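You operate a simulated robot arm through the tools that you are given. There is no shell and no other tool. Be economical: measure what you need, move in short steps, check, and stop when the job is done.

You are at the controls of a simulated two-armed robot. One attempt, no reset.

Task
Open the drawer marked small spares, take the grey pad with pink band on the top of the bench marked checks and put it away in the inside of the drawer marked small spares and shut the spares again. Open the door marked spares, take the green holed cube with teal tab and leave it on the shelf of the grey cabinet marked spares, then shut the spares. Fetch the cup marked one with orange handle and set it in the inside of the steel basin. Take the teal pad with green band and put it in the teal tray with green band. Shut the drawer marked seals. Put the grey hose stub with blue band on the top of the long steel bench away on the top of the bench marked fittings. Pull the drawer marked plugs open. Do these in any order. Set down upright: cup marked one with orange handle, grey hose stub with blue band.

It is judged by the outcome, as a careful person would: the job done as asked, and still so three seconds after it is handed in. It fails if anything else is knocked over, pushed out of place, dropped, spilled or broken. A push-on lid holds only when it is set on centred and level and pressed home; a screw cap is set on level and turned clockwise until tight.

Robot
Two 7-joint arms with two-finger parallel grippers on one trunk, on a base that drives. Base frame: it is fixed to the floor where the robot stands at the start and does not move with it; the origin is under the middle of the robot, x ahead of it, y to its left, z up. Readings come in m, rad, newtons and seconds.
The left shoulder is at the start at [0.066, 0.101, 0.984], the right one opposite. With the tool pointing down near the work surface each hand reaches from about 0.1 to 0.5 m from the robot's upright axis, wherever it stands, measured 20 degrees to its own side. Places, roughly: cup marked one with orange handle [-6.75, 2, 1]; door marked spares [-7.5, 0.2, 0.4]; drawer marked plugs [-8.1, -1.4, 0.7]; drawer marked seals [-6.4, 2.4, 0.4]; drawer marked small spares [0.5, 0.2, 0.6]; green holed cube with teal tab (4x6x2 cm) [-8.4, -2.4, 0.8]; grey hose stub with blue band (4x4x6 cm) [-6.8, 1.6, 0.9]; grey pad with pink band (7x10x6 cm) [-8, -1.3, 0.8]; inside of the drawer marked small spares [0.6, 0.3, 0.4]; inside of the steel basin [-7.1, 1.2, 0.9]; shelf of the grey cabinet marked spares [-7.7, 0.2, 0.4]; teal pad with green band (7x10x6 cm) [-6.6, 2.3, 0.9]; teal tray with green band (33x18x4 cm) [-3.4, 2, 0.6]; top of the bench marked fittings [-9.7, -4.8, 0.8]. Payload 2.4 kg a hand.
Tool frame (each hand has its own): the origin (TCP) lies between the finger pads and is the grasp point; the fingertips stand 0.024 m ahead of it; z points along the fingers, y is the line along which they close. Largest opening 0.068 m; finger width 0.017, thickness 0.01; the body of the gripper, 0.04 by 0.07 m, starts 0.041 m behind the TCP.
Orientation is that of the tool frame in the base frame, as a unit quaternion [x, y, z, w]. With the fingers straight down and closing along the base's y, the tool's x points along the base's -x, its y along +y and its z along -z.

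Tools
- The arms move only by the tool servo_tool. It takes "left_motion", "right_motion" or both (then of equal length, played together; a hand with none holds still); each is a list that holds one entry, the list of rows, each a list of 7 numbers: the shift along the tool's x, y, z in m, then the turn, a rotation vector about the tool's x, y, z in degrees, then the closure in counts, from 0 (fully open) to 255 (shut). In form: [[[dx, dy, dz, wx, wy, wz, hand], ...]]. A call has 1 to 10 rows; each row is the pose to reach, as a shift and turn from the pose commanded when the call began, along the tool's axes at that moment. Each row takes 0.2 s and may step no farther than 0.05 m and 0.15 rad from the row before; otherwise, or with a gripper value out of range, the whole call is refused. Where a pose cannot be reached the arm comes as near as it can. A force on the tool above 40 N (or 10 N above the force at the start of the call, whichever is more), or a blocked arm, ends the call early, and 0.2 s more pass. Each finger travels about 0.072 m/s and halts on what it meets, pressing with about 22 N; the grip force reading is that of the motor and also rises with nothing between the fingers. The clock runs only during rows and for 0.2 s after the last one: add rows that repeat a pose to give the fingers time. It gives the time, the measured TCP pose, the force on the tool (base axes), the opening and the grip force at its end, in the units of the frame above (readings bear some noise), with the torque about the TCP (base axes, N m) and any sound that the robot's microphone picked up.
- Cameras (640 x 400 px; columns grow to the right, rows downward): "scene" is now at [0.1449, -0.0237, 1.1168]; the picture's right is [-0.31, -0.95, 0.00], its down [-0.75, 0.24, -0.62] and it looks along [0.59, -0.19, -0.79] (base axes); focal length 257 px, centre (320, 200). "left" rides on the left gripper at [0.084, -0.011, -0.075] in its tool frame; the picture's right is [0.13, 0.99, 0.00], its down [-0.60, 0.08, -0.79] and it looks along [-0.79, 0.10, 0.61] (tool axes); focal length 251 px, centre (320, 200). "right" rides on the right gripper at [0.084, 0.011, -0.075] in its tool frame; the picture's right is [-0.13, 0.99, 0.00], its down [-0.60, -0.08, -0.79] and it looks along [-0.79, -0.10, 0.61] (tool axes); focal length 251 px, centre (320, 200). There is no depth. A picture from a camera that has moved, and an enlarged one, comes with that camera's place and axes in the base frame and with its lens.
- grab_frame(camera): a new picture of that camera. No time passes.
- move_column(by): slides the trunk up (or, below 0, down) by that many m; the arms and the scene camera ride with it, the base frame stays. It gives what a move gives, with no picture.
- steer(legs): drives the robot by 1 to 6 legs, each [ahead, left, turn to the left] in m, m and rad, along the robot's own axes; the way and the turn of a leg run together, so that a leg with both is an arc; at most 1.5 m and 3.142 rad a leg. The arms and the cameras ride along, it lands a little off, and it stops where it bumps. It gives what a move gives.
- turn_head(pan, tilt): turns the head with the scene camera to pan (to the left, within 1.501 rad either way) and tilt (down, from -0.506 to 1.204), counted from straight ahead of the robot. It gives what a move gives.
- close_up(camera, box): a new picture of the part [left, top, right, bottom] of that camera's present view, enlarged. No time passes.
- sign_off(): hands the job in; it is judged then, once.

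Work in short steps. Places have to be worked out from the pictures, the camera data and where the tool is seen: move nearer, look again, correct. Check each grasp and each placing, and mend what went wrong. You have 483 turns and 230 pictures in all, those below and enlarged ones among them. Open the grippers and draw the arms clear of the work before you hand the job in, unless the task says otherwise; then end with one line.

The tools are called after "Emit:" as name(argument=value, ...) on one line, values as JSON. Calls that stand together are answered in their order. servo_tool: Moves the arms, as the interface text tells. Its arguments: {"type":"object","properties":{"left_motion":{"type":"array"},"right_motion":{"type":"array"}},"required":[]} The other tools are called the same way: move_column (by) slides the trunk up or down; steer (legs) drives the base; turn_head (pan, tilt) turns the head that bears the scene camera; grab_frame (camera) takes a picture; close_up (camera, box) takes an enlarged picture of a part of a camera's view; sign_off () hands the job in.

At the start:

```text
clock: 0.0
left_ee_pos: [0.3766, 0.0096, 0.8529]
left_orientation: [-0.001, 1.0, 0.0, 0.0]
left_ft_force: [0.6, 0.8, -0.6]
left_moment: [-0.01, 0.03, -0.03]
left_gripper_width: 0.0681
left_gripper_force: 0.1
right_ee_pos: [0.3008, -0.2257, 0.9221]
right_orientation: [0.0, 1.0, 0.001, 0.0]
right_ft_force: [-0.1, 0.2, 0.7]
right_moment: [-0.03, -0.02, -0.01]
right_gripper_width: 0.0682
right_gripper_force: 0.1
trunk travel left (down, up): [-0.2, 0.65]
robot x, y, heading: [-0.0008, -0.0001, -0.001]
head pan, tilt: [-0.311, 0.904]
```

scene: 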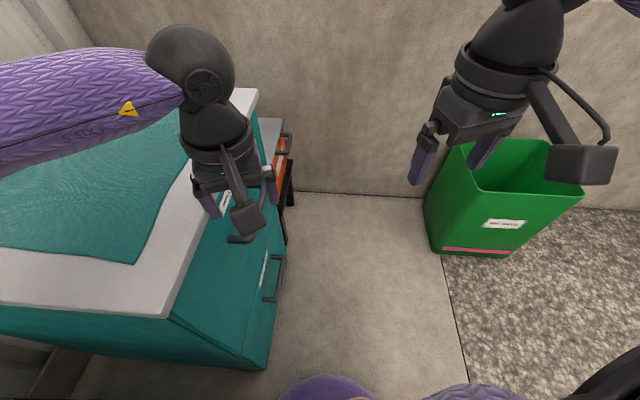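
right: 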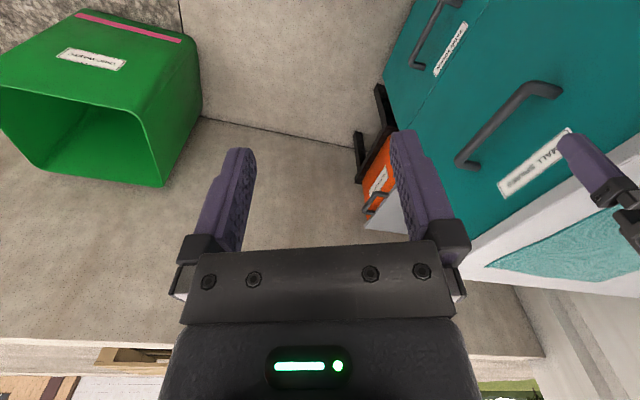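
left: 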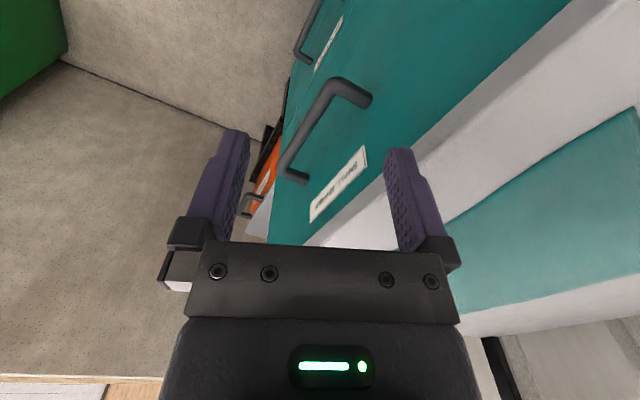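

I'll look around with the head first: at the small spares drawer to the left.

Emit:
turn_head(pan=0.3, tilt=0.7)

Emit:
grab_frame(camera="scene")

```text
clock: 1.0
left_ee_pos: [0.3761, 0.0119, 0.8533]
left_orientation: [-0.002, 1.0, 0.0, 0.0]
left_ft_force: [0.2, 0.1, -0.1]
left_moment: [0.01, 0.0, 0.05]
left_gripper_width: 0.0679
left_gripper_force: 0.1
right_ee_pos: [0.3013, -0.2263, 0.9227]
right_orientation: [0.0, 1.0, 0.0, 0.0]
right_ft_force: [0.0, 0.4, 0.1]
right_moment: [0.0, 0.02, 0.0]
right_gripper_width: 0.068
right_gripper_force: 0.2
trunk travel left (down, up): [-0.2, 0.65]
robot x, y, heading: [-0.0015, -0.0017, 0.002]
head pan, tilt: [0.3, 0.7]
```

```text
226 pictures are left
camera scene: at [0.1544, 0.0244, 1.1332], right [0.29, -0.96, 0.0], down [-0.62, -0.19, -0.76], along [0.73, 0.23, -0.64], focal length 257 px, centre (320, 200)
```

scene: 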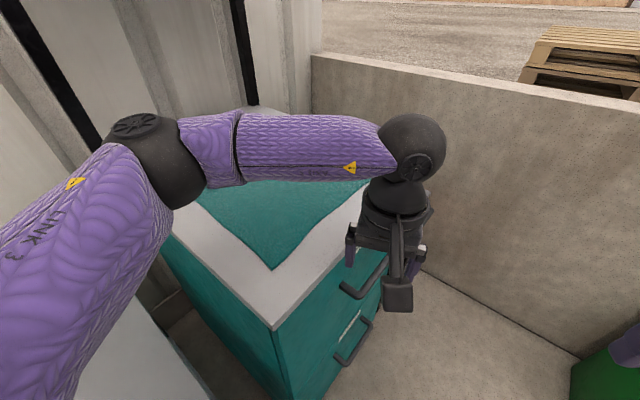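

The small-spares handle triangulates to about (0.41,0.05)-(0.56,-0.01) at z≈0.69, with the face pointing (-0.39,-0.92). I'll look right and left to know the free floor before driving.

Emit:
turn_head(pan=-1.4, tilt=0.5)

Emit:
grab_frame(camera="scene")

Emit:
turn_head(pan=1.4, tilt=0.5)

Emit:
grab_frame(camera="scene")

```text
clock: 2.7
left_ee_pos: [0.3765, 0.01, 0.853]
left_orientation: [-0.001, 1.0, 0.0, -0.001]
left_ft_force: [0.1, -0.1, 0.5]
left_moment: [0.01, 0.01, 0.01]
left_gripper_width: 0.0678
left_gripper_force: 0.0
right_ee_pos: [0.3007, -0.2248, 0.9221]
right_orientation: [0.0, 1.0, -0.001, 0.0]
right_ft_force: [-0.2, -0.4, 0.0]
right_moment: [0.01, -0.02, 0.02]
right_gripper_width: 0.0678
right_gripper_force: 0.1
trunk travel left (down, up): [-0.2, 0.65]
robot x, y, heading: [0.003, -0.0002, 0.002]
head pan, tilt: [-1.4, 0.499]
```

```text
225 pictures are left
camera scene: at [0.0887, -0.0904, 1.151], right [-0.99, -0.17, 0.0], down [-0.08, 0.47, -0.88], along [0.15, -0.86, -0.48], focal length 257 px, centre (320, 200)
```

scene: 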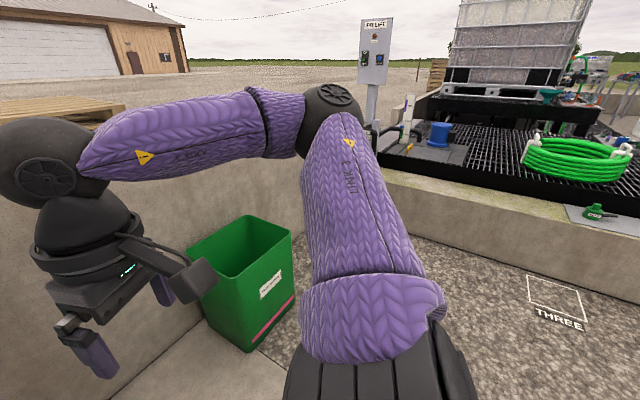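

```text
clock: 5.2
left_ee_pos: [0.3772, 0.0103, 0.8519]
left_orientation: [-0.001, 1.0, 0.0, 0.0]
left_ft_force: [0.4, -0.7, -0.1]
left_moment: [0.01, -0.01, 0.0]
left_gripper_width: 0.0678
left_gripper_force: 0.1
right_ee_pos: [0.3008, -0.2262, 0.9223]
right_orientation: [0.001, 1.0, 0.0, 0.001]
right_ft_force: [0.0, -0.9, 0.5]
right_moment: [-0.02, 0.0, -0.02]
right_gripper_width: 0.0681
right_gripper_force: 0.1
trunk travel left (down, up): [-0.2, 0.65]
robot x, y, heading: [-0.0012, 0.001, -0.001]
head pan, tilt: [1.4, 0.499]
```

```text
224 pictures are left
camera scene: at [0.0887, 0.089, 1.151], right [0.99, -0.17, 0.0], down [-0.08, -0.47, -0.88], along [0.15, 0.87, -0.48], focal length 257 px, centre (320, 200)
```

scene: 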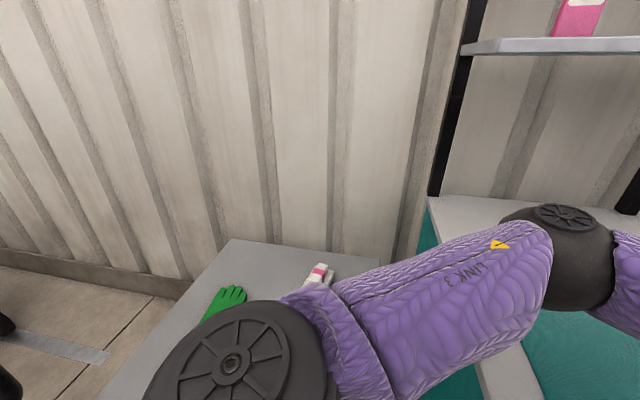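

Floor to the right is free up to the green bin at about (0.55,-0.75). I'll slide right, then turn to face the drawer.

Emit:
steer(legs=[[0.08, -0.47, 0], [0, 0, 1.17]])

Emit:
turn_head(pan=0.0, tilt=0.75)

Emit:
grab_frame(camera="scene")

```text
clock: 11.0
left_ee_pos: [0.2145, -0.1259, 0.8525]
left_orientation: [-0.554, 0.832, 0.0, 0.0]
left_ft_force: [-0.5, 0.6, -0.2]
left_moment: [0.02, 0.03, 0.01]
left_gripper_width: 0.0677
left_gripper_force: 0.0
right_ee_pos: [0.4041, -0.2864, 0.9226]
right_orientation: [-0.554, 0.832, 0.0, 0.0]
right_ft_force: [-0.2, -0.4, 0.5]
right_moment: [0.02, 0.01, -0.01]
right_gripper_width: 0.0681
right_gripper_force: 0.1
trunk travel left (down, up): [-0.2, 0.65]
robot x, y, heading: [0.0787, -0.4723, 1.176]
head pan, tilt: [1.4, 0.499]
```

```text
clock: 12.6
left_ee_pos: [0.2156, -0.1254, 0.8529]
left_orientation: [-0.554, 0.832, 0.001, 0.001]
left_ft_force: [0.3, 0.3, 0.8]
left_moment: [0.01, 0.02, 0.01]
left_gripper_width: 0.0679
left_gripper_force: 0.1
right_ee_pos: [0.4038, -0.2867, 0.9227]
right_orientation: [-0.554, 0.832, 0.001, 0.0]
right_ft_force: [-0.5, 1.3, -0.2]
right_moment: [-0.01, -0.01, -0.02]
right_gripper_width: 0.0678
right_gripper_force: 0.1
trunk travel left (down, up): [-0.2, 0.65]
robot x, y, heading: [0.0773, -0.4759, 1.176]
head pan, tilt: [0.0, 0.75]
```

```text
223 pictures are left
camera scene: at [0.1405, -0.3343, 1.129], right [0.92, -0.39, 0.0], down [-0.26, -0.63, -0.73], along [0.28, 0.67, -0.68], focal length 257 px, centre (320, 200)
```

scene: 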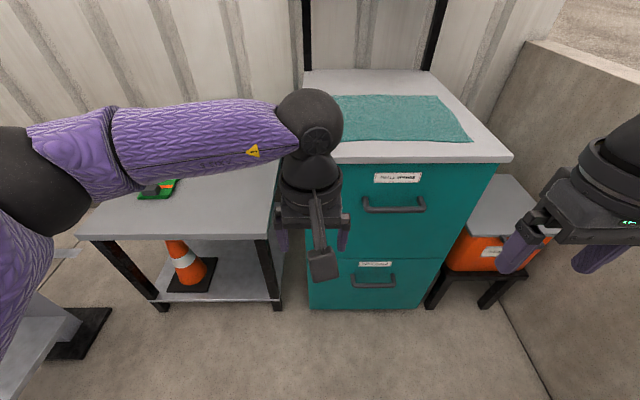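

The drawer face is square-on. Let me read the labels up close.

Emit:
close_up(camera="scene", box=[340, 160, 440, 290])

```text
3.08 times, centred on (390, 225) of scene
camera zoom: at [0.1405, -0.3343, 1.129], right [0.92, -0.39, 0.0], down [-0.26, -0.63, -0.73], along [0.28, 0.67, -0.68], focal length 792 px, centre (105, 123)
```

zoom: 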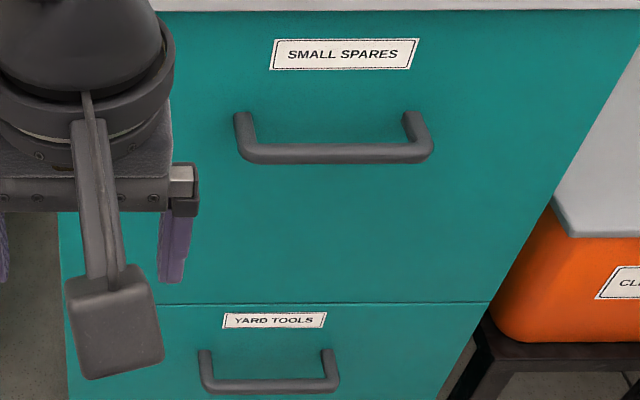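

Plan: use the right hand, rolled so its fingers close vertically and pitched forward, to grip the SMALL SPARES bar at about (0.48,0.005,0.68). First the roll of the right hand.

Emit:
servo_tool(right_motion=[[[0, 0, 0, 0, 0, -8.55, 0], [0, 0, 0, 0, 0, -17.1, 0], [0, 0, 0, 0, 0, -25.6, 0], [0, 0, 0, 0, 0, -34.2, 0], [0, 0, 0, 0, 0, -42.7, 0], [0, 0, 0, 0, 0, -51.3, 0], [0, 0, 0, 0, 0, -59.8, 0], [0, 0, 0, 0, 0, -68.4, 0], [0, 0, 0, 0, 0, -76.9, 0], [0, 0, 0, 0, 0, -85.5, 0]]])

Emit:
servo_tool(right_motion=[[[0, 0, 0, 8.5, 0, 0, 0], [0, 0, 0, 17, 0, 0, 0], [0, 0, 0, 25.5, 0, 0, 0], [0, 0, 0, 34, 0, 0, 0], [0, 0, 0, 42.5, 0, 0, 0], [0, 0, 0, 51, 0, 0, 0], [0, 0, 0, 59.5, 0, 0, 0], [0, 0, 0, 68, 0, 0, 0], [0, 0, 0, 76, 0, 0, 0], [0, 0, 0, 84, 0, 0, 0]]])

Emit:
grab_frame(camera="scene")

```text
clock: 14.8
left_ee_pos: [0.2152, -0.1265, 0.8527]
left_orientation: [-0.555, 0.832, 0.0, -0.001]
left_ft_force: [0.4, 0.7, 0.6]
left_moment: [-0.04, -0.01, 0.04]
left_gripper_width: 0.0682
left_gripper_force: 0.1
right_ee_pos: [0.2911, -0.318, 0.9345]
right_orientation: [0.972, -0.235, 0.001, 0.0]
right_ft_force: [-0.1, 0.0, -0.6]
right_moment: [0.01, 0.01, 0.0]
right_gripper_width: 0.0679
right_gripper_force: 0.1
right hand out of reach, approached as far as the arm can: row 6, 7, 8, 9, 10
trunk travel left (down, up): [-0.2, 0.65]
robot x, y, heading: [0.0795, -0.479, 1.174]
head pan, tilt: [0.0, 0.75]
```

```text
clock: 16.9
left_ee_pos: [0.216, -0.126, 0.853]
left_orientation: [-0.554, 0.833, -0.001, -0.001]
left_ft_force: [-0.1, -0.3, -0.3]
left_moment: [-0.02, 0.01, 0.0]
left_gripper_width: 0.0678
left_gripper_force: 0.0
right_ee_pos: [0.3221, -0.1625, 1.0584]
right_orientation: [0.723, -0.173, 0.157, -0.651]
right_ft_force: [0.4, 1.3, -0.1]
right_moment: [0.02, -0.01, 0.01]
right_gripper_width: 0.068
right_gripper_force: 0.0
right hand out of reach, approached as far as the arm can: row 1, 2, 3, 4, 5, 6, 7, 8, 9, 10
trunk travel left (down, up): [-0.2, 0.65]
robot x, y, heading: [0.0828, -0.4757, 1.176]
head pan, tilt: [0.0, 0.75]
```

```text
221 pictures are left
camera scene: at [0.1412, -0.3342, 1.1289], right [0.92, -0.39, 0.0], down [-0.26, -0.63, -0.73], along [0.28, 0.67, -0.68], focal length 257 px, centre (320, 200)
```

scene: 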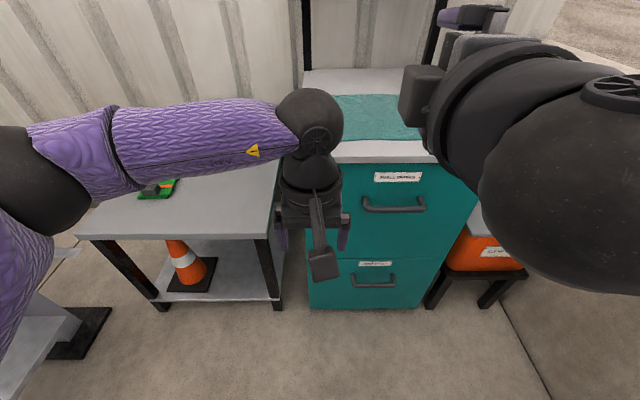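

The right hand is now forward-pointing with fingers closing vertically (tool x = right, y = down, z = forward). I lower it to bar height about 10 cm in front of the handle.

Emit:
servo_tool(right_motion=[[[0.045, 0, 0, 0, 0, 0, 0], [0.087, 0, 0.02, 0, 0, 0, 0], [0.087, 0.045, 0.03, 0, 0, 0, 0], [0.087, 0.09, 0.04, 0, 0, 0, 0], [0.087, 0.135, 0.05, 0, 0, 0, 0], [0.087, 0.18, 0.06, 0, 0, 0, 0], [0.087, 0.225, 0.07, 0, 0, 0, 0], [0.087, 0.27, 0.08, 0, 0, 0, 0], [0.087, 0.315, 0.09, 0, 0, 0, 0], [0.087, 0.36, 0.1, 0, 0, 0, 0]]])

Emit:
grab_frame(camera="scene")

```text
clock: 19.1
left_ee_pos: [0.2151, -0.1258, 0.8532]
left_orientation: [-0.554, 0.832, 0.0, 0.0]
left_ft_force: [-0.9, 0.0, -0.2]
left_moment: [-0.02, -0.01, 0.02]
left_gripper_width: 0.0678
left_gripper_force: 0.1
right_ee_pos: [0.3892, -0.1451, 0.9654]
right_orientation: [0.739, -0.188, 0.155, -0.628]
right_ft_force: [-0.1, 0.4, 0.2]
right_moment: [0.0, 0.02, -0.02]
right_gripper_width: 0.068
right_gripper_force: 0.0
right hand out of reach, approached as far as the arm can: row 1, 2, 3, 4, 5, 6, 7, 8, 9, 10
trunk travel left (down, up): [-0.2, 0.65]
robot x, y, heading: [0.078, -0.4763, 1.177]
head pan, tilt: [0.0, 0.75]
```

```text
220 pictures are left
camera scene: at [0.1403, -0.3341, 1.129], right [0.92, -0.39, 0.0], down [-0.26, -0.63, -0.73], along [0.28, 0.67, -0.68], focal length 257 px, centre (320, 200)
```

scene: 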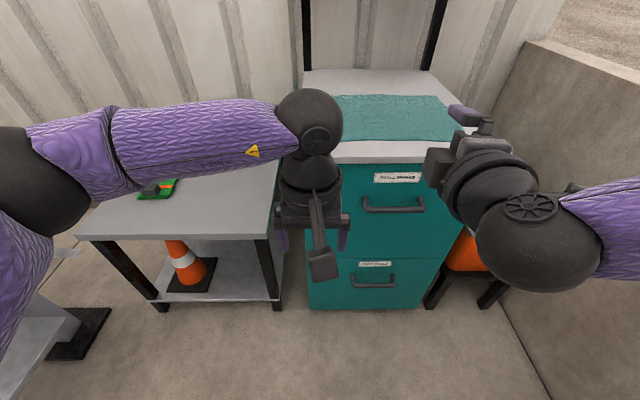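

The arm reports the pose as out of reach; I need to see the hand's posture more clearly.

Emit:
close_up(camera="scene", box=[400, 80, 640, 300])

Emit:
grab_frame(camera="right")

```text
1.82 times, centred on (520, 190) of scene
camera zoom: at [0.1403, -0.3341, 1.129], right [0.92, -0.39, 0.0], down [-0.26, -0.63, -0.73], along [0.28, 0.67, -0.68], focal length 468 px, centre (-44, 218)
```

zoom: 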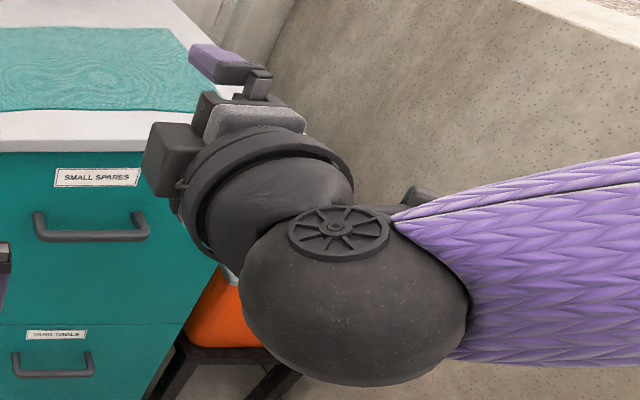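

```text
218 pictures are left
camera right: at [0.4276, -0.2518, 0.9669], right [-0.2, -0.08, -0.98], down [-0.9, -0.39, 0.21], along [-0.4, 0.92, 0.01], focal length 251 px, centre (320, 200)
```

right: 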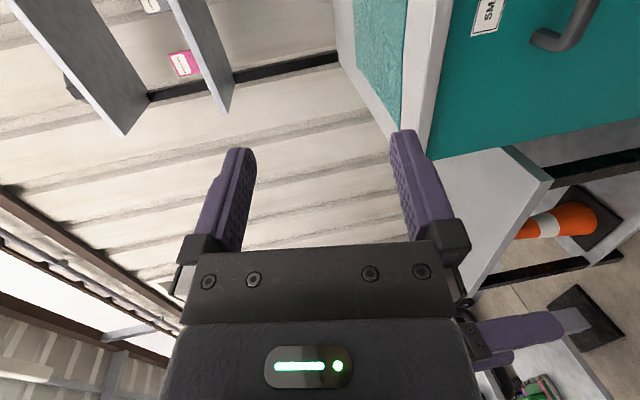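

The camera shows the hand right above and beyond the handle level; height is the limiting factor. I'll shift the left hand back-left to clear the drawer's path, then lower the trunk.

Emit:
servo_tool(left_motion=[[[0.02, 0.04, 0, 0, 0, 0, 0], [0.04, 0.08, 0, 0, 0, 0, 0], [0.08, 0.11, 0, 0, 0, 0, 0], [0.12, 0.13, 0, 0, 0, 0, 0]]])

Emit:
move_column(by=-0.18)

Emit:
grab_frame(camera="scene")

```text
clock: 20.1
left_ee_pos: [0.0483, -0.1878, 0.8527]
left_orientation: [-0.555, 0.832, 0.0, -0.001]
left_ft_force: [-0.2, 0.1, 0.8]
left_moment: [0.0, -0.01, 0.02]
left_gripper_width: 0.0682
left_gripper_force: 0.1
right_ee_pos: [0.388, -0.1454, 0.9652]
right_orientation: [0.738, -0.188, 0.156, -0.629]
right_ft_force: [-0.4, -1.0, 0.6]
right_moment: [0.02, 0.0, 0.0]
right_gripper_width: 0.0679
right_gripper_force: 0.1
trunk travel left (down, up): [-0.2, 0.65]
robot x, y, heading: [0.0776, -0.4777, 1.175]
head pan, tilt: [0.0, 0.75]
```

```text
clock: 22.1
left_ee_pos: [0.0555, -0.1722, 0.6397]
left_orientation: [-0.553, 0.828, -0.048, -0.071]
left_ft_force: [0.1, -0.4, 0.6]
left_moment: [0.01, -0.01, 0.0]
left_gripper_width: 0.0679
left_gripper_force: 0.0
right_ee_pos: [0.3977, -0.1177, 0.7268]
right_orientation: [0.793, -0.197, 0.144, -0.558]
right_ft_force: [0.0, 0.5, -1.0]
right_moment: [-0.01, 0.02, -0.02]
right_gripper_width: 0.0681
right_gripper_force: 0.1
trunk travel left (down, up): [-0.02, 0.83]
robot x, y, heading: [0.0812, -0.4765, 1.176]
head pan, tilt: [0.0, 0.75]
```

```text
217 pictures are left
camera scene: at [0.1631, -0.28, 0.9427], right [0.92, -0.39, 0.0], down [-0.26, -0.63, -0.73], along [0.28, 0.67, -0.68], focal length 257 px, centre (320, 200)
```

scene: 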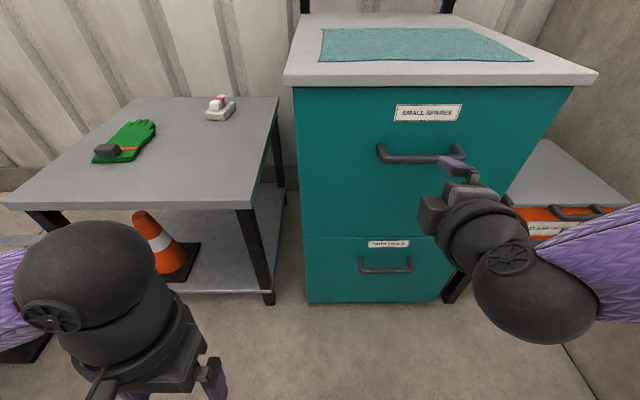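

The bar triangulates to ≈(0.478,0.004,0.685); the hand is 0.15 m short, almost straight along its tool z. Advance 0.1 and check.

Emit:
servo_tool(right_motion=[[[0, 0, 0.025, 0, 0, 0, 0], [0, -0.003, 0.05, 0, 0, 0, 0], [0, -0.006, 0.075, 0, 0, 0, 0], [0, -0.009, 0.1, 0, 0, 0, 0]]])

Emit:
close_up(camera="scene", box=[340, 90, 540, 280])

Emit:
grab_frame(camera="right")

```text
clock: 23.1
left_ee_pos: [0.0559, -0.1723, 0.6393]
left_orientation: [-0.553, 0.829, -0.048, -0.071]
left_ft_force: [0.3, -0.6, -1.0]
left_moment: [0.0, -0.01, 0.0]
left_gripper_width: 0.068
left_gripper_force: 0.0
right_ee_pos: [0.4447, -0.0303, 0.703]
right_orientation: [0.793, -0.196, 0.144, -0.559]
right_ft_force: [-0.6, 0.2, -0.2]
right_moment: [-0.02, 0.03, -0.01]
right_gripper_width: 0.0679
right_gripper_force: 0.1
trunk travel left (down, up): [-0.02, 0.83]
robot x, y, heading: [0.0818, -0.4808, 1.178]
head pan, tilt: [0.0, 0.75]
```

```text
2.11 times, centred on (440, 185) of scene
camera zoom: at [0.1631, -0.28, 0.9427], right [0.92, -0.39, 0.0], down [-0.26, -0.63, -0.73], along [0.28, 0.67, -0.68], focal length 542 px, centre (67, 232)
```

zoom: 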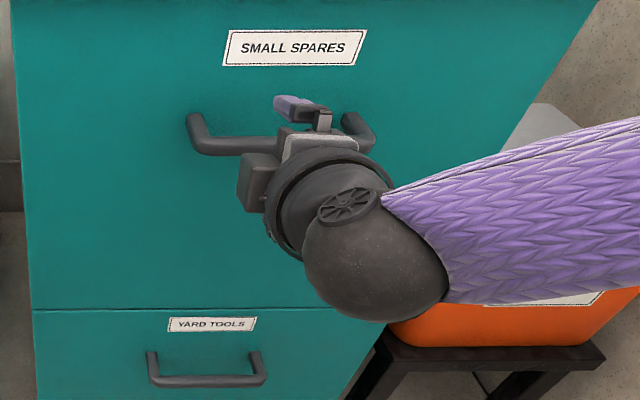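

```text
215 pictures are left
camera right: at [0.4833, -0.1354, 0.719], right [-0.26, -0.24, -0.94], down [-0.88, -0.35, 0.33], along [-0.41, 0.91, -0.12], focal length 251 px, centre (320, 200)
```

right: 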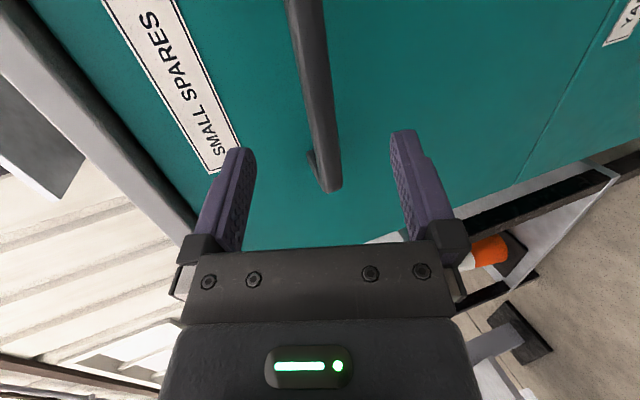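

The bar lies centred between the fingers. Advance 0.048 and close.

Emit:
servo_tool(right_motion=[[[0, 0, 0.02, 0, 0, 0, 0], [0, 0, 0.035, 0, 0, 0, 0], [0, 0, 0.047, 0, 0, 0, 0], [0, 0, 0.047, 0, 0, 0, 255], [0, 0, 0.047, 0, 0, 0, 255], [0, 0, 0.047, 0, 0, 0, 255], [0, 0, 0.047, 0, 0, 0, 255], [0, 0, 0.047, 0, 0, 0, 255]]])

Emit:
grab_frame(camera="right")

```text
clock: 24.9
left_ee_pos: [0.0542, -0.1725, 0.6402]
left_orientation: [-0.552, 0.829, -0.048, -0.072]
left_ft_force: [-0.5, 0.2, 0.7]
left_moment: [0.02, 0.02, -0.01]
left_gripper_width: 0.0681
left_gripper_force: 0.2
right_ee_pos: [0.4648, 0.0085, 0.687]
right_orientation: [0.795, -0.197, 0.145, -0.554]
right_ft_force: [-4.0, -7.4, -13.0]
right_moment: [-0.23, -0.5, 0.25]
right_gripper_width: 0.0139
right_gripper_force: 33.4
trunk travel left (down, up): [-0.02, 0.83]
robot x, y, heading: [0.0801, -0.4738, 1.172]
head pan, tilt: [0.0, 0.75]
```

```text
214 pictures are left
camera right: at [0.505, -0.097, 0.7032], right [-0.27, -0.24, -0.93], down [-0.88, -0.34, 0.34], along [-0.4, 0.91, -0.12], focal length 251 px, centre (320, 200)
```

right: 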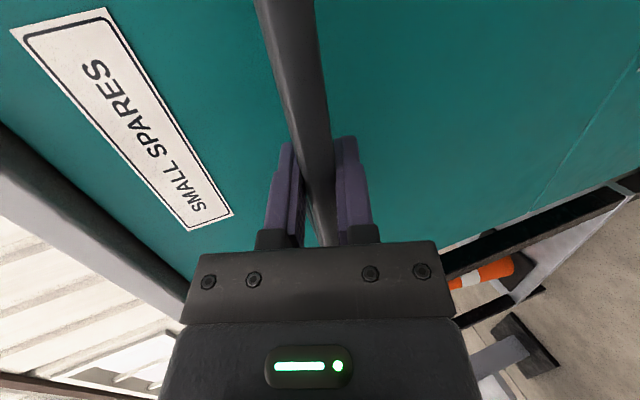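

Gripped (0.014 m). Pull by driving the base straight back in small steps.

Emit:
steer(legs=[[-0.1, 0, 0]])

Emit:
grab_frame(camera="scene")

```text
clock: 26.1
left_ee_pos: [0.0173, -0.2644, 0.639]
left_orientation: [-0.552, 0.829, -0.048, -0.073]
left_ft_force: [1.1, 0.2, -0.5]
left_moment: [0.0, 0.03, -0.03]
left_gripper_width: 0.0679
left_gripper_force: 0.0
right_ee_pos: [0.4289, -0.085, 0.6863]
right_orientation: [0.795, -0.198, 0.146, -0.554]
right_ft_force: [1.3, -1.3, -17.1]
right_moment: [-0.16, -0.44, 0.47]
right_gripper_width: 0.0137
right_gripper_force: 33.8
trunk travel left (down, up): [-0.02, 0.83]
robot x, y, heading: [0.0377, -0.5713, 1.178]
head pan, tilt: [0.0, 0.75]
```

```text
213 pictures are left
camera scene: at [0.1255, -0.3714, 0.9423], right [0.92, -0.39, 0.0], down [-0.26, -0.63, -0.73], along [0.28, 0.67, -0.68], focal length 257 px, centre (320, 200)
```

scene: 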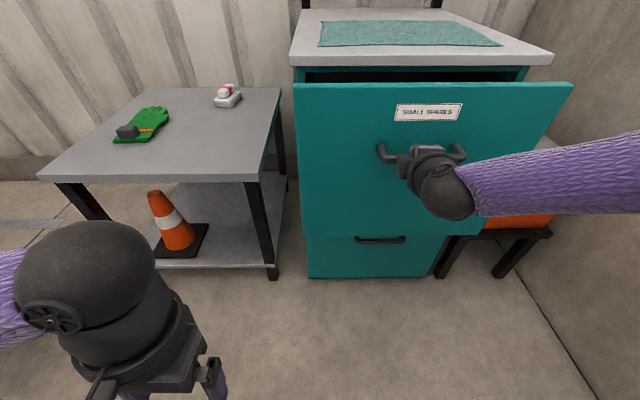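

Drawer is opening smoothly. Pull more.

Emit:
steer(legs=[[-0.1, 0, 0]])

Emit:
steer(legs=[[-0.1, 0, 0]])

Emit:
grab_frame(camera="scene")

```text
clock: 27.2
left_ee_pos: [-0.0224, -0.3578, 0.6398]
left_orientation: [-0.552, 0.829, -0.047, -0.072]
left_ft_force: [0.3, -0.1, 0.2]
left_moment: [-0.01, 0.02, -0.01]
left_gripper_width: 0.0681
left_gripper_force: 0.1
right_ee_pos: [0.39, -0.1779, 0.686]
right_orientation: [0.795, -0.199, 0.146, -0.555]
right_ft_force: [8.5, -4.2, -10.6]
right_moment: [-0.22, -0.5, 0.28]
right_gripper_width: 0.0142
right_gripper_force: 33.3
trunk travel left (down, up): [-0.02, 0.83]
robot x, y, heading: [-0.001, -0.6636, 1.174]
head pan, tilt: [0.0, 0.75]
```

```text
clock: 28.4
left_ee_pos: [-0.0606, -0.4492, 0.6388]
left_orientation: [-0.552, 0.83, -0.046, -0.072]
left_ft_force: [-0.2, 0.7, 0.0]
left_moment: [0.02, 0.01, -0.01]
left_gripper_width: 0.0682
left_gripper_force: 0.1
right_ee_pos: [0.3518, -0.2687, 0.6876]
right_orientation: [0.795, -0.199, 0.146, -0.554]
right_ft_force: [13.8, -6.0, -7.3]
right_moment: [-0.2, -0.6, 0.09]
right_gripper_width: 0.0141
right_gripper_force: 33.9
trunk travel left (down, up): [-0.02, 0.83]
robot x, y, heading: [-0.0355, -0.7549, 1.173]
head pan, tilt: [0.0, 0.75]
```

```text
212 pictures are left
camera scene: at [0.0487, -0.5567, 0.9425], right [0.92, -0.39, 0.0], down [-0.26, -0.63, -0.73], along [0.28, 0.67, -0.68], focal length 257 px, centre (320, 200)
```

scene: 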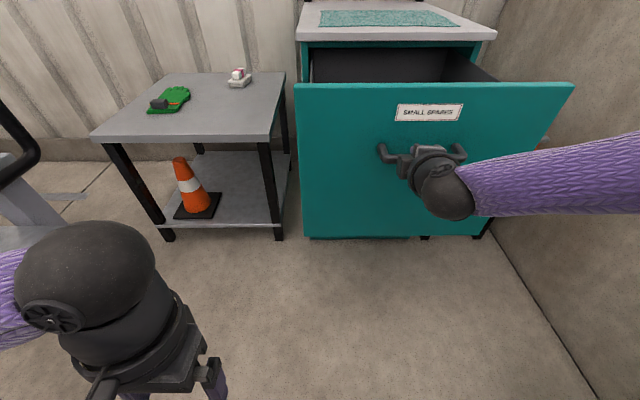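

Drawer is ~0.3 m open. Release the bar and back off with the hand.

Emit:
servo_tool(right_motion=[[[0, 0, 0, 0, 0, 0, 0], [0, 0, 0, 0, 0, 0, 0], [0, 0, 0, 0, 0, 0, 0], [0, 0, -0.03, 0, 0, 0, 0], [0, 0, -0.06, 0, 0, 0, 0], [0, 0, -0.09, 0, 0, 0, 0]]])

Emit:
steer(legs=[[-0.15, 0.1, 0]])

Emit:
move_column(by=0.25)

Emit:
turn_head(pan=0.3, tilt=0.35)

Emit:
grab_frame(camera="scene")

```text
clock: 29.8
left_ee_pos: [-0.0603, -0.4478, 0.6409]
left_orientation: [-0.552, 0.83, -0.047, -0.071]
left_ft_force: [-0.3, -0.5, 0.0]
left_moment: [0.02, 0.0, 0.01]
left_gripper_width: 0.068
left_gripper_force: 0.0
right_ee_pos: [0.3099, -0.3431, 0.7174]
right_orientation: [0.794, -0.199, 0.147, -0.554]
right_ft_force: [0.4, -0.4, 0.2]
right_moment: [-0.01, 0.02, -0.02]
right_gripper_width: 0.0683
right_gripper_force: 0.1
trunk travel left (down, up): [-0.02, 0.83]
robot x, y, heading: [-0.036, -0.7582, 1.175]
head pan, tilt: [0.0, 0.75]
```

```text
clock: 31.3
left_ee_pos: [-0.21, -0.5445, 0.6395]
left_orientation: [-0.55, 0.83, -0.047, -0.072]
left_ft_force: [0.3, -0.5, -0.5]
left_moment: [-0.02, 0.01, -0.01]
left_gripper_width: 0.0679
left_gripper_force: 0.1
right_ee_pos: [0.1612, -0.4403, 0.717]
right_orientation: [0.794, -0.201, 0.148, -0.555]
right_ft_force: [0.2, 0.2, 0.2]
right_moment: [0.0, -0.02, -0.03]
right_gripper_width: 0.068
right_gripper_force: 0.0
trunk travel left (down, up): [-0.02, 0.83]
robot x, y, heading: [-0.1859, -0.8495, 1.171]
head pan, tilt: [0.0, 0.75]
```

```text
clock: 33.9
left_ee_pos: [-0.2086, -0.5445, 0.8891]
left_orientation: [-0.55, 0.83, -0.048, -0.072]
left_ft_force: [-0.6, -0.2, 0.3]
left_moment: [-0.01, -0.02, 0.0]
left_gripper_width: 0.068
left_gripper_force: 0.1
right_ee_pos: [0.1616, -0.4407, 0.9681]
right_orientation: [0.794, -0.2, 0.149, -0.554]
right_ft_force: [0.4, -0.3, 0.9]
right_moment: [0.0, 0.01, 0.01]
right_gripper_width: 0.0679
right_gripper_force: 0.0
trunk travel left (down, up): [-0.27, 0.58]
robot x, y, heading: [-0.1861, -0.8512, 1.171]
head pan, tilt: [0.0, 0.75]
```

```text
clock: 34.7
left_ee_pos: [-0.2097, -0.5452, 0.8909]
left_orientation: [-0.55, 0.831, -0.047, -0.071]
left_ft_force: [0.7, 0.1, 0.0]
left_moment: [0.0, 0.02, -0.02]
left_gripper_width: 0.0678
left_gripper_force: 0.1
right_ee_pos: [0.1609, -0.4404, 0.9696]
right_orientation: [0.794, -0.201, 0.148, -0.554]
right_ft_force: [-0.1, -0.1, 0.6]
right_moment: [-0.01, 0.01, 0.01]
right_gripper_width: 0.0677
right_gripper_force: 0.1
trunk travel left (down, up): [-0.27, 0.58]
robot x, y, heading: [-0.1873, -0.8517, 1.168]
head pan, tilt: [0.3, 0.351]
```

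```text
211 pictures are left
camera scene: at [-0.1549, -0.7072, 1.2358], right [0.99, -0.1, 0.0], down [-0.03, -0.34, -0.94], along [0.09, 0.93, -0.34], focal length 257 px, centre (320, 200)
```

scene: 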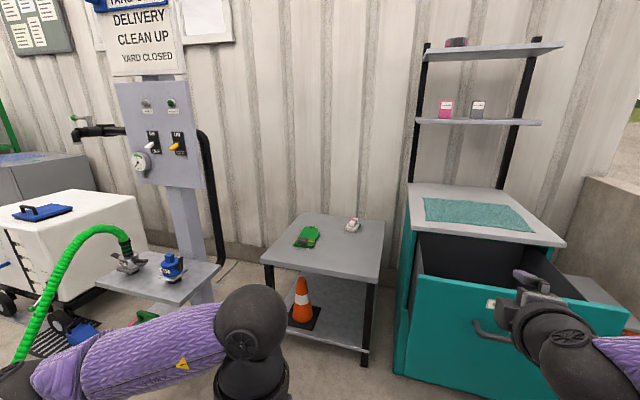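

The small-spares drawer is left open. Now turn the robot to face -x and survey the route.

Emit:
steer(legs=[[0, 0, 1.97]])

Emit:
turn_head(pan=0.0, tilt=0.2)

Emit:
grab_frame(camera="scene")

```text
clock: 39.9
left_ee_pos: [-0.4588, -0.9882, 0.8901]
left_orientation: [0.996, -0.002, 0.085, 0.0]
left_ft_force: [-0.8, 0.0, -0.2]
left_moment: [-0.05, 0.02, -0.02]
left_gripper_width: 0.0678
left_gripper_force: 0.2
right_ee_pos: [-0.6986, -0.6855, 0.9683]
right_orientation: [0.608, 0.549, -0.379, -0.431]
right_ft_force: [0.3, 0.0, 0.1]
right_moment: [0.0, -0.02, -0.03]
right_gripper_width: 0.068
right_gripper_force: 0.1
trunk travel left (down, up): [-0.27, 0.58]
robot x, y, heading: [-0.1843, -0.8519, 3.131]
head pan, tilt: [0.3, 0.351]
```

```text
clock: 40.6
left_ee_pos: [-0.4596, -0.9878, 0.8898]
left_orientation: [0.996, -0.002, 0.085, 0.001]
left_ft_force: [-0.2, 0.3, 0.4]
left_moment: [0.0, -0.04, 0.02]
left_gripper_width: 0.0682
left_gripper_force: 0.1
right_ee_pos: [-0.6993, -0.6853, 0.968]
right_orientation: [0.608, 0.549, -0.378, -0.431]
right_ft_force: [0.3, 0.6, 0.9]
right_moment: [-0.04, -0.03, -0.02]
right_gripper_width: 0.068
right_gripper_force: 0.1
trunk travel left (down, up): [-0.27, 0.58]
robot x, y, heading: [-0.1861, -0.8508, 3.133]
head pan, tilt: [0.0, 0.201]
```

```text
210 pictures are left
camera scene: at [-0.3341, -0.8498, 1.2498], right [0.01, 1.0, 0.0], down [0.2, 0.0, -0.98], along [-0.98, 0.01, -0.2], focal length 257 px, centre (320, 200)
```

scene: 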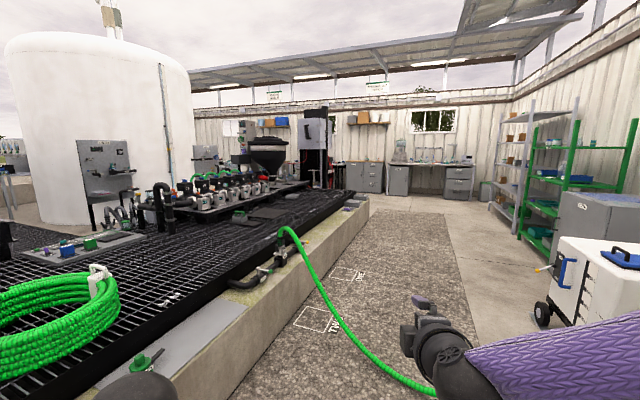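

A green hose seems to lie across the lane. I'll look at the floor more closely.

Emit:
turn_head(pan=-0.35, tilt=0.55)

Emit:
grab_frame(camera="scene")

```text
clock: 41.5
left_ee_pos: [-0.4598, -0.9884, 0.8887]
left_orientation: [0.996, -0.002, 0.085, 0.0]
left_ft_force: [0.0, -0.5, -0.2]
left_moment: [-0.01, -0.01, 0.01]
left_gripper_width: 0.0678
left_gripper_force: 0.0
right_ee_pos: [-0.6983, -0.6862, 0.9685]
right_orientation: [0.608, 0.55, -0.378, -0.431]
right_ft_force: [-0.1, -0.4, 0.7]
right_moment: [-0.02, 0.04, -0.02]
right_gripper_width: 0.0679
right_gripper_force: 0.1
trunk travel left (down, up): [-0.27, 0.58]
robot x, y, heading: [-0.187, -0.8491, 3.137]
head pan, tilt: [-0.351, 0.55]
```

```text
209 pictures are left
camera scene: at [-0.3251, -0.819, 1.2177], right [0.35, 0.94, 0.0], down [0.49, -0.18, -0.85], along [-0.8, 0.3, -0.52], focal length 257 px, centre (320, 200)
```

scene: 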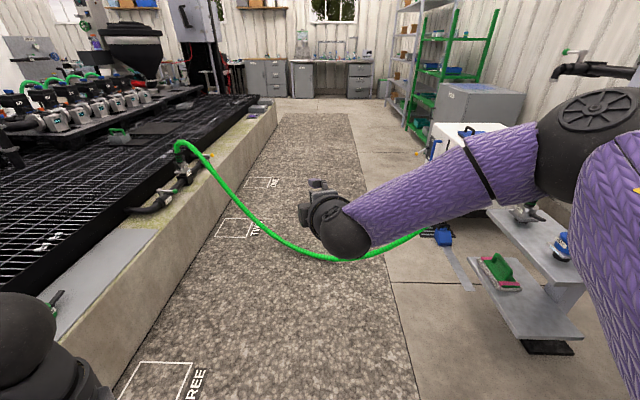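

The hose hangs across the lane, lowest near (-1.4,-0.3). I'll drive nearer and look straight at it before crossing.

Emit:
steer(legs=[[0.35, -0.25, 0]])

Emit:
turn_head(pan=0.0, tilt=0.9)

Emit:
grab_frame(camera="scene")

```text
clock: 44.1
left_ee_pos: [-0.8082, -0.7296, 0.8903]
left_orientation: [0.996, -0.001, 0.085, -0.001]
left_ft_force: [-0.3, -0.2, 0.2]
left_moment: [-0.01, -0.03, 0.0]
left_gripper_width: 0.0679
left_gripper_force: 0.0
right_ee_pos: [-1.047, -0.4275, 0.967]
right_orientation: [0.608, 0.55, -0.379, -0.43]
right_ft_force: [0.1, 0.0, -0.2]
right_moment: [0.0, 0.01, 0.02]
right_gripper_width: 0.0681
right_gripper_force: 0.2
trunk travel left (down, up): [-0.27, 0.58]
robot x, y, heading: [-0.5343, -0.5902, 3.134]
head pan, tilt: [-0.351, 0.55]
```

```text
clock: 45.0
left_ee_pos: [-0.8072, -0.7301, 0.8892]
left_orientation: [0.996, -0.002, 0.085, 0.0]
left_ft_force: [0.5, -0.3, 0.5]
left_moment: [0.01, 0.01, -0.02]
left_gripper_width: 0.0679
left_gripper_force: 0.1
right_ee_pos: [-1.0475, -0.4274, 0.9681]
right_orientation: [0.607, 0.549, -0.379, -0.431]
right_ft_force: [-0.2, 0.5, 0.2]
right_moment: [0.02, -0.03, 0.01]
right_gripper_width: 0.0678
right_gripper_force: 0.1
trunk travel left (down, up): [-0.27, 0.58]
robot x, y, heading: [-0.5357, -0.5911, 3.138]
head pan, tilt: [0.0, 0.901]
```

```text
208 pictures are left
camera scene: at [-0.6647, -0.5913, 1.1884], right [0.01, 1.0, 0.0], down [0.78, 0.0, -0.62], along [-0.62, 0.0, -0.78], focal length 257 px, centre (320, 200)
```

scene: 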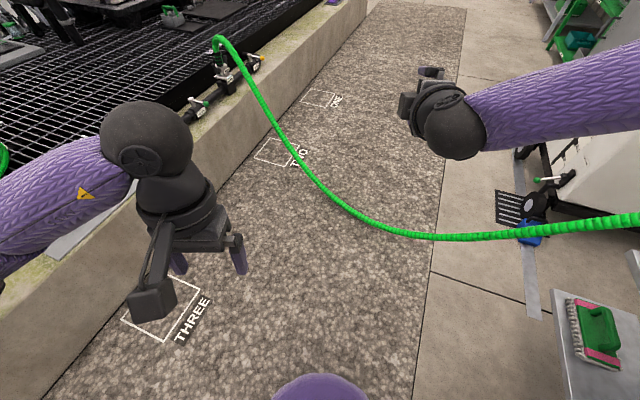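

The hose lies flat on the floor between y≈-0.6 and 0, so I'll cross around y≈-0.35. First tuck the right hand back to pointing down.

Emit:
servo_tool(right_motion=[[[0, 0, -0.02, -8, 0, 0, 0], [0, 0, -0.04, -16, 0, 0, 0], [0, 0, -0.05, -24, 0, 0, 0], [0, 0, -0.06, -32, 0, 0, 0], [0, 0, -0.07, -40, 0, 0, 0], [0, 0, -0.08, -48, 0, 0, 0], [0, 0, -0.08, -56, 0, 0, 0], [0, 0, -0.08, -64, 0, 0, 0], [0, 0, -0.08, -70, 0, 0, 0]]])

Emit:
servo_tool(right_motion=[[[0, 0, 0, 0, 0, 8.5, 0], [0, 0, 0, 0, 0, 17, 0], [0, 0, 0, 0, 0, 25.6, 0], [0, 0, 0, 0, 0, 34.2, 0], [0, 0, 0, 0, 0, 42.7, 0], [0, 0, 0, 0, 0, 51.2, 0], [0, 0, 0, 0, 0, 59.8, 0], [0, 0, 0, 0, 0, 68.4, 0], [0, 0, 0, 0, 0, 76.9, 0], [0, 0, 0, 0, 0, 85.4, 0]]])

Emit:
turn_head(pan=-0.5, tilt=0.7)

Emit:
grab_frame(camera="scene")

```text
clock: 47.0
left_ee_pos: [-0.8074, -0.7302, 0.8892]
left_orientation: [0.996, -0.002, 0.086, 0.0]
left_ft_force: [0.4, 0.3, 0.3]
left_moment: [0.01, 0.0, 0.01]
left_gripper_width: 0.0682
left_gripper_force: 0.0
right_ee_pos: [-0.8103, -0.5281, 0.9851]
right_orientation: [0.747, 0.664, 0.005, -0.006]
right_ft_force: [-1.2, 0.5, 0.5]
right_moment: [0.0, -0.04, -0.01]
right_gripper_width: 0.0681
right_gripper_force: 0.0
right hand out of reach, approached as far as the arm can: row 3, 4, 5, 6, 7, 8, 9
trunk travel left (down, up): [-0.27, 0.58]
robot x, y, heading: [-0.5343, -0.5873, 3.138]
head pan, tilt: [0.0, 0.901]
```

```text
clock: 49.2
left_ee_pos: [-0.8075, -0.7298, 0.8895]
left_orientation: [0.996, -0.001, 0.085, 0.0]
left_ft_force: [0.7, 0.6, 0.0]
left_moment: [-0.03, 0.0, 0.0]
left_gripper_width: 0.0682
left_gripper_force: 0.1
right_ee_pos: [-0.8153, -0.532, 0.9816]
right_orientation: [1.0, -0.015, 0.0, -0.007]
right_ft_force: [-0.1, -0.7, 0.1]
right_moment: [-0.01, 0.0, -0.02]
right_gripper_width: 0.068
right_gripper_force: 0.1
trunk travel left (down, up): [-0.27, 0.58]
robot x, y, heading: [-0.5352, -0.5898, 3.135]
head pan, tilt: [0.0, 0.901]
```

```text
clock: 50.1
left_ee_pos: [-0.8073, -0.7309, 0.8908]
left_orientation: [0.996, -0.002, 0.086, 0.0]
left_ft_force: [-0.9, 0.8, 0.2]
left_moment: [-0.01, 0.0, -0.02]
left_gripper_width: 0.0681
left_gripper_force: 0.1
right_ee_pos: [-0.8145, -0.5315, 0.9821]
right_orientation: [1.0, -0.014, 0.001, -0.007]
right_ft_force: [-0.4, 0.0, 0.1]
right_moment: [-0.02, 0.0, -0.02]
right_gripper_width: 0.0678
right_gripper_force: 0.0
trunk travel left (down, up): [-0.27, 0.58]
robot x, y, heading: [-0.5359, -0.5888, 3.135]
head pan, tilt: [-0.499, 0.7]
```

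```text
207 pictures are left
camera scene: at [-0.6635, -0.5508, 1.2045], right [0.48, 0.88, 0.0], down [0.56, -0.31, -0.76], along [-0.67, 0.37, -0.64], focal length 257 px, centre (320, 200)
```

scene: 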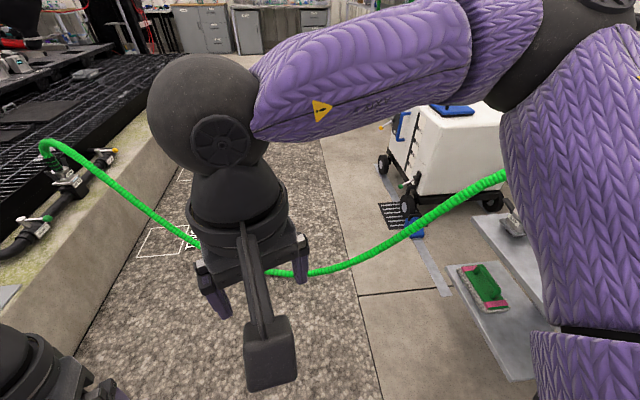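

Platform edge is at y≈0.3, so y≈-0.35 is clear. Drive up to and across the hose, in moderate legs.

Emit:
steer(legs=[[0.4, -0.22, 0], [0.9, 0, 0]])

Emit:
turn_head(pan=0.0, tilt=0.4)

Emit:
grab_frame(camera="scene")

```text
clock: 57.2
left_ee_pos: [-2.1044, -0.4981, 0.8907]
left_orientation: [0.996, -0.005, 0.085, 0.0]
left_ft_force: [0.3, 0.2, 0.5]
left_moment: [-0.02, -0.01, -0.02]
left_gripper_width: 0.0681
left_gripper_force: 0.0
right_ee_pos: [-2.109, -0.2999, 0.9822]
right_orientation: [1.0, -0.017, 0.001, -0.006]
right_ft_force: [-0.2, -0.3, 0.6]
right_moment: [-0.01, 0.03, -0.01]
right_gripper_width: 0.0676
right_gripper_force: 0.0
trunk travel left (down, up): [-0.27, 0.58]
robot x, y, heading: [-1.834, -0.3569, 3.129]
head pan, tilt: [-0.499, 0.7]
```

```text
clock: 58.1
left_ee_pos: [-2.1036, -0.4971, 0.8906]
left_orientation: [0.996, -0.005, 0.086, 0.0]
left_ft_force: [0.0, 0.5, -0.2]
left_moment: [0.0, 0.02, -0.03]
left_gripper_width: 0.0681
left_gripper_force: 0.1
right_ee_pos: [-2.1098, -0.3, 0.9822]
right_orientation: [1.0, -0.018, 0.0, -0.006]
right_ft_force: [0.6, 1.3, 0.7]
right_moment: [0.04, 0.0, -0.03]
right_gripper_width: 0.068
right_gripper_force: 0.1
trunk travel left (down, up): [-0.27, 0.58]
robot x, y, heading: [-1.8288, -0.3573, 3.133]
head pan, tilt: [0.0, 0.4]
```

```text
206 pictures are left
camera scene: at [-1.977, -0.3592, 1.2313], right [0.01, 1.0, 0.0], down [0.39, 0.0, -0.92], along [-0.92, 0.01, -0.39], focal length 257 px, centre (320, 200)
```

scene: 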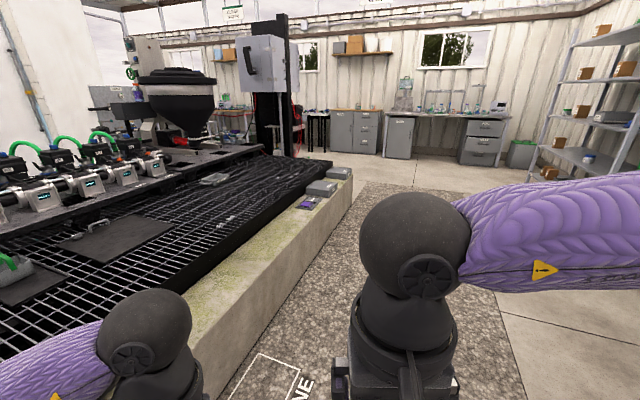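

Crossed without a bump. Continue to about (-4.3, 0.2) and survey.

Emit:
steer(legs=[[1.25, -0.3, 0], [1.25, -0.3, 0]])

Emit:
move_column(by=0.2)

Emit:
turn_head(pan=0.0, tilt=0.3)

Emit:
grab_frame(camera="scene")

Emit:
turn_head(pan=-0.9, tilt=0.3)

Emit:
grab_frame(camera="scene")

```text
clock: 70.5
left_ee_pos: [-4.5663, 0.1256, 0.8901]
left_orientation: [0.996, 0.001, 0.086, 0.0]
left_ft_force: [-0.2, 0.4, -0.3]
left_moment: [0.02, 0.02, 0.0]
left_gripper_width: 0.068
left_gripper_force: 0.0
right_ee_pos: [-4.5756, 0.3246, 0.9822]
right_orientation: [1.0, -0.012, -0.001, -0.006]
right_ft_force: [-0.6, 0.0, 0.6]
right_moment: [-0.02, -0.03, 0.0]
right_gripper_width: 0.0679
right_gripper_force: 0.0
trunk travel left (down, up): [-0.27, 0.58]
robot x, y, heading: [-4.2986, 0.2635, -3.146]
head pan, tilt: [0.0, 0.4]
```

```text
clock: 72.7
left_ee_pos: [-4.5666, 0.1245, 1.0887]
left_orientation: [0.996, 0.001, 0.087, 0.0]
left_ft_force: [0.7, -0.5, -0.9]
left_moment: [-0.01, 0.01, 0.01]
left_gripper_width: 0.0679
left_gripper_force: 0.0
right_ee_pos: [-4.5758, 0.3239, 1.1816]
right_orientation: [1.0, -0.012, 0.001, -0.006]
right_ft_force: [-1.1, -0.1, 0.4]
right_moment: [-0.02, -0.02, -0.02]
right_gripper_width: 0.0678
right_gripper_force: 0.1
trunk travel left (down, up): [-0.47, 0.38]
robot x, y, heading: [-4.2942, 0.2647, -3.143]
head pan, tilt: [0.0, 0.4]
```

```text
clock: 73.3
left_ee_pos: [-4.5659, 0.1251, 1.0898]
left_orientation: [0.996, 0.001, 0.085, 0.0]
left_ft_force: [0.1, 0.2, 0.1]
left_moment: [-0.03, 0.0, -0.01]
left_gripper_width: 0.0681
left_gripper_force: 0.1
right_ee_pos: [-4.5745, 0.3235, 1.1826]
right_orientation: [1.0, -0.012, 0.0, -0.007]
right_ft_force: [0.0, 0.1, 0.9]
right_moment: [-0.02, -0.01, 0.04]
right_gripper_width: 0.0678
right_gripper_force: 0.1
trunk travel left (down, up): [-0.47, 0.38]
robot x, y, heading: [-4.2935, 0.2665, -3.141]
head pan, tilt: [0.0, 0.3]
```

```text
205 pictures are left
camera scene: at [-4.4106, 0.2655, 1.4423], right [0.0, 1.0, 0.0], down [0.3, 0.0, -0.96], along [-0.96, 0.0, -0.3], focal length 257 px, centre (320, 200)
```

scene: 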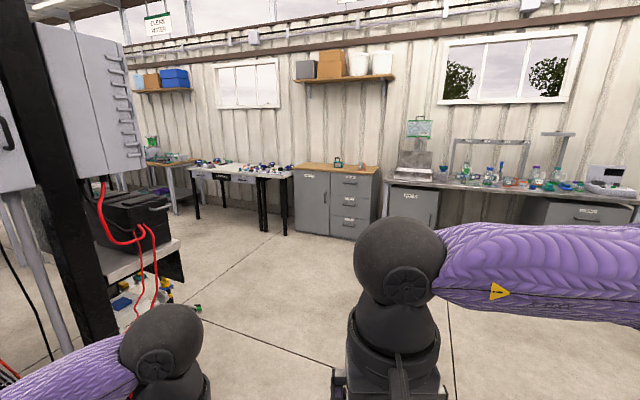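

```text
clock: 74.5
left_ee_pos: [-4.5669, 0.1263, 1.0895]
left_orientation: [0.996, 0.001, 0.085, 0.001]
left_ft_force: [0.0, -0.5, 0.0]
left_moment: [-0.02, 0.02, -0.02]
left_gripper_width: 0.0682
left_gripper_force: 0.1
right_ee_pos: [-4.5755, 0.3251, 1.1821]
right_orientation: [1.0, -0.013, 0.0, -0.005]
right_ft_force: [-0.4, 0.7, 0.5]
right_moment: [-0.03, 0.01, -0.03]
right_gripper_width: 0.068
right_gripper_force: 0.0
trunk travel left (down, up): [-0.47, 0.38]
robot x, y, heading: [-4.2936, 0.2641, -3.141]
head pan, tilt: [-0.901, 0.3]
```

```text
204 pictures are left
camera scene: at [-4.3754, 0.3387, 1.4423], right [0.78, 0.62, 0.0], down [0.18, -0.23, -0.96], along [-0.59, 0.75, -0.3], focal length 257 px, centre (320, 200)
```

scene: 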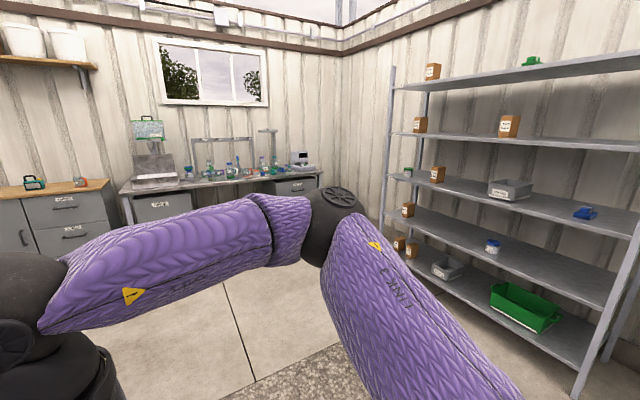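

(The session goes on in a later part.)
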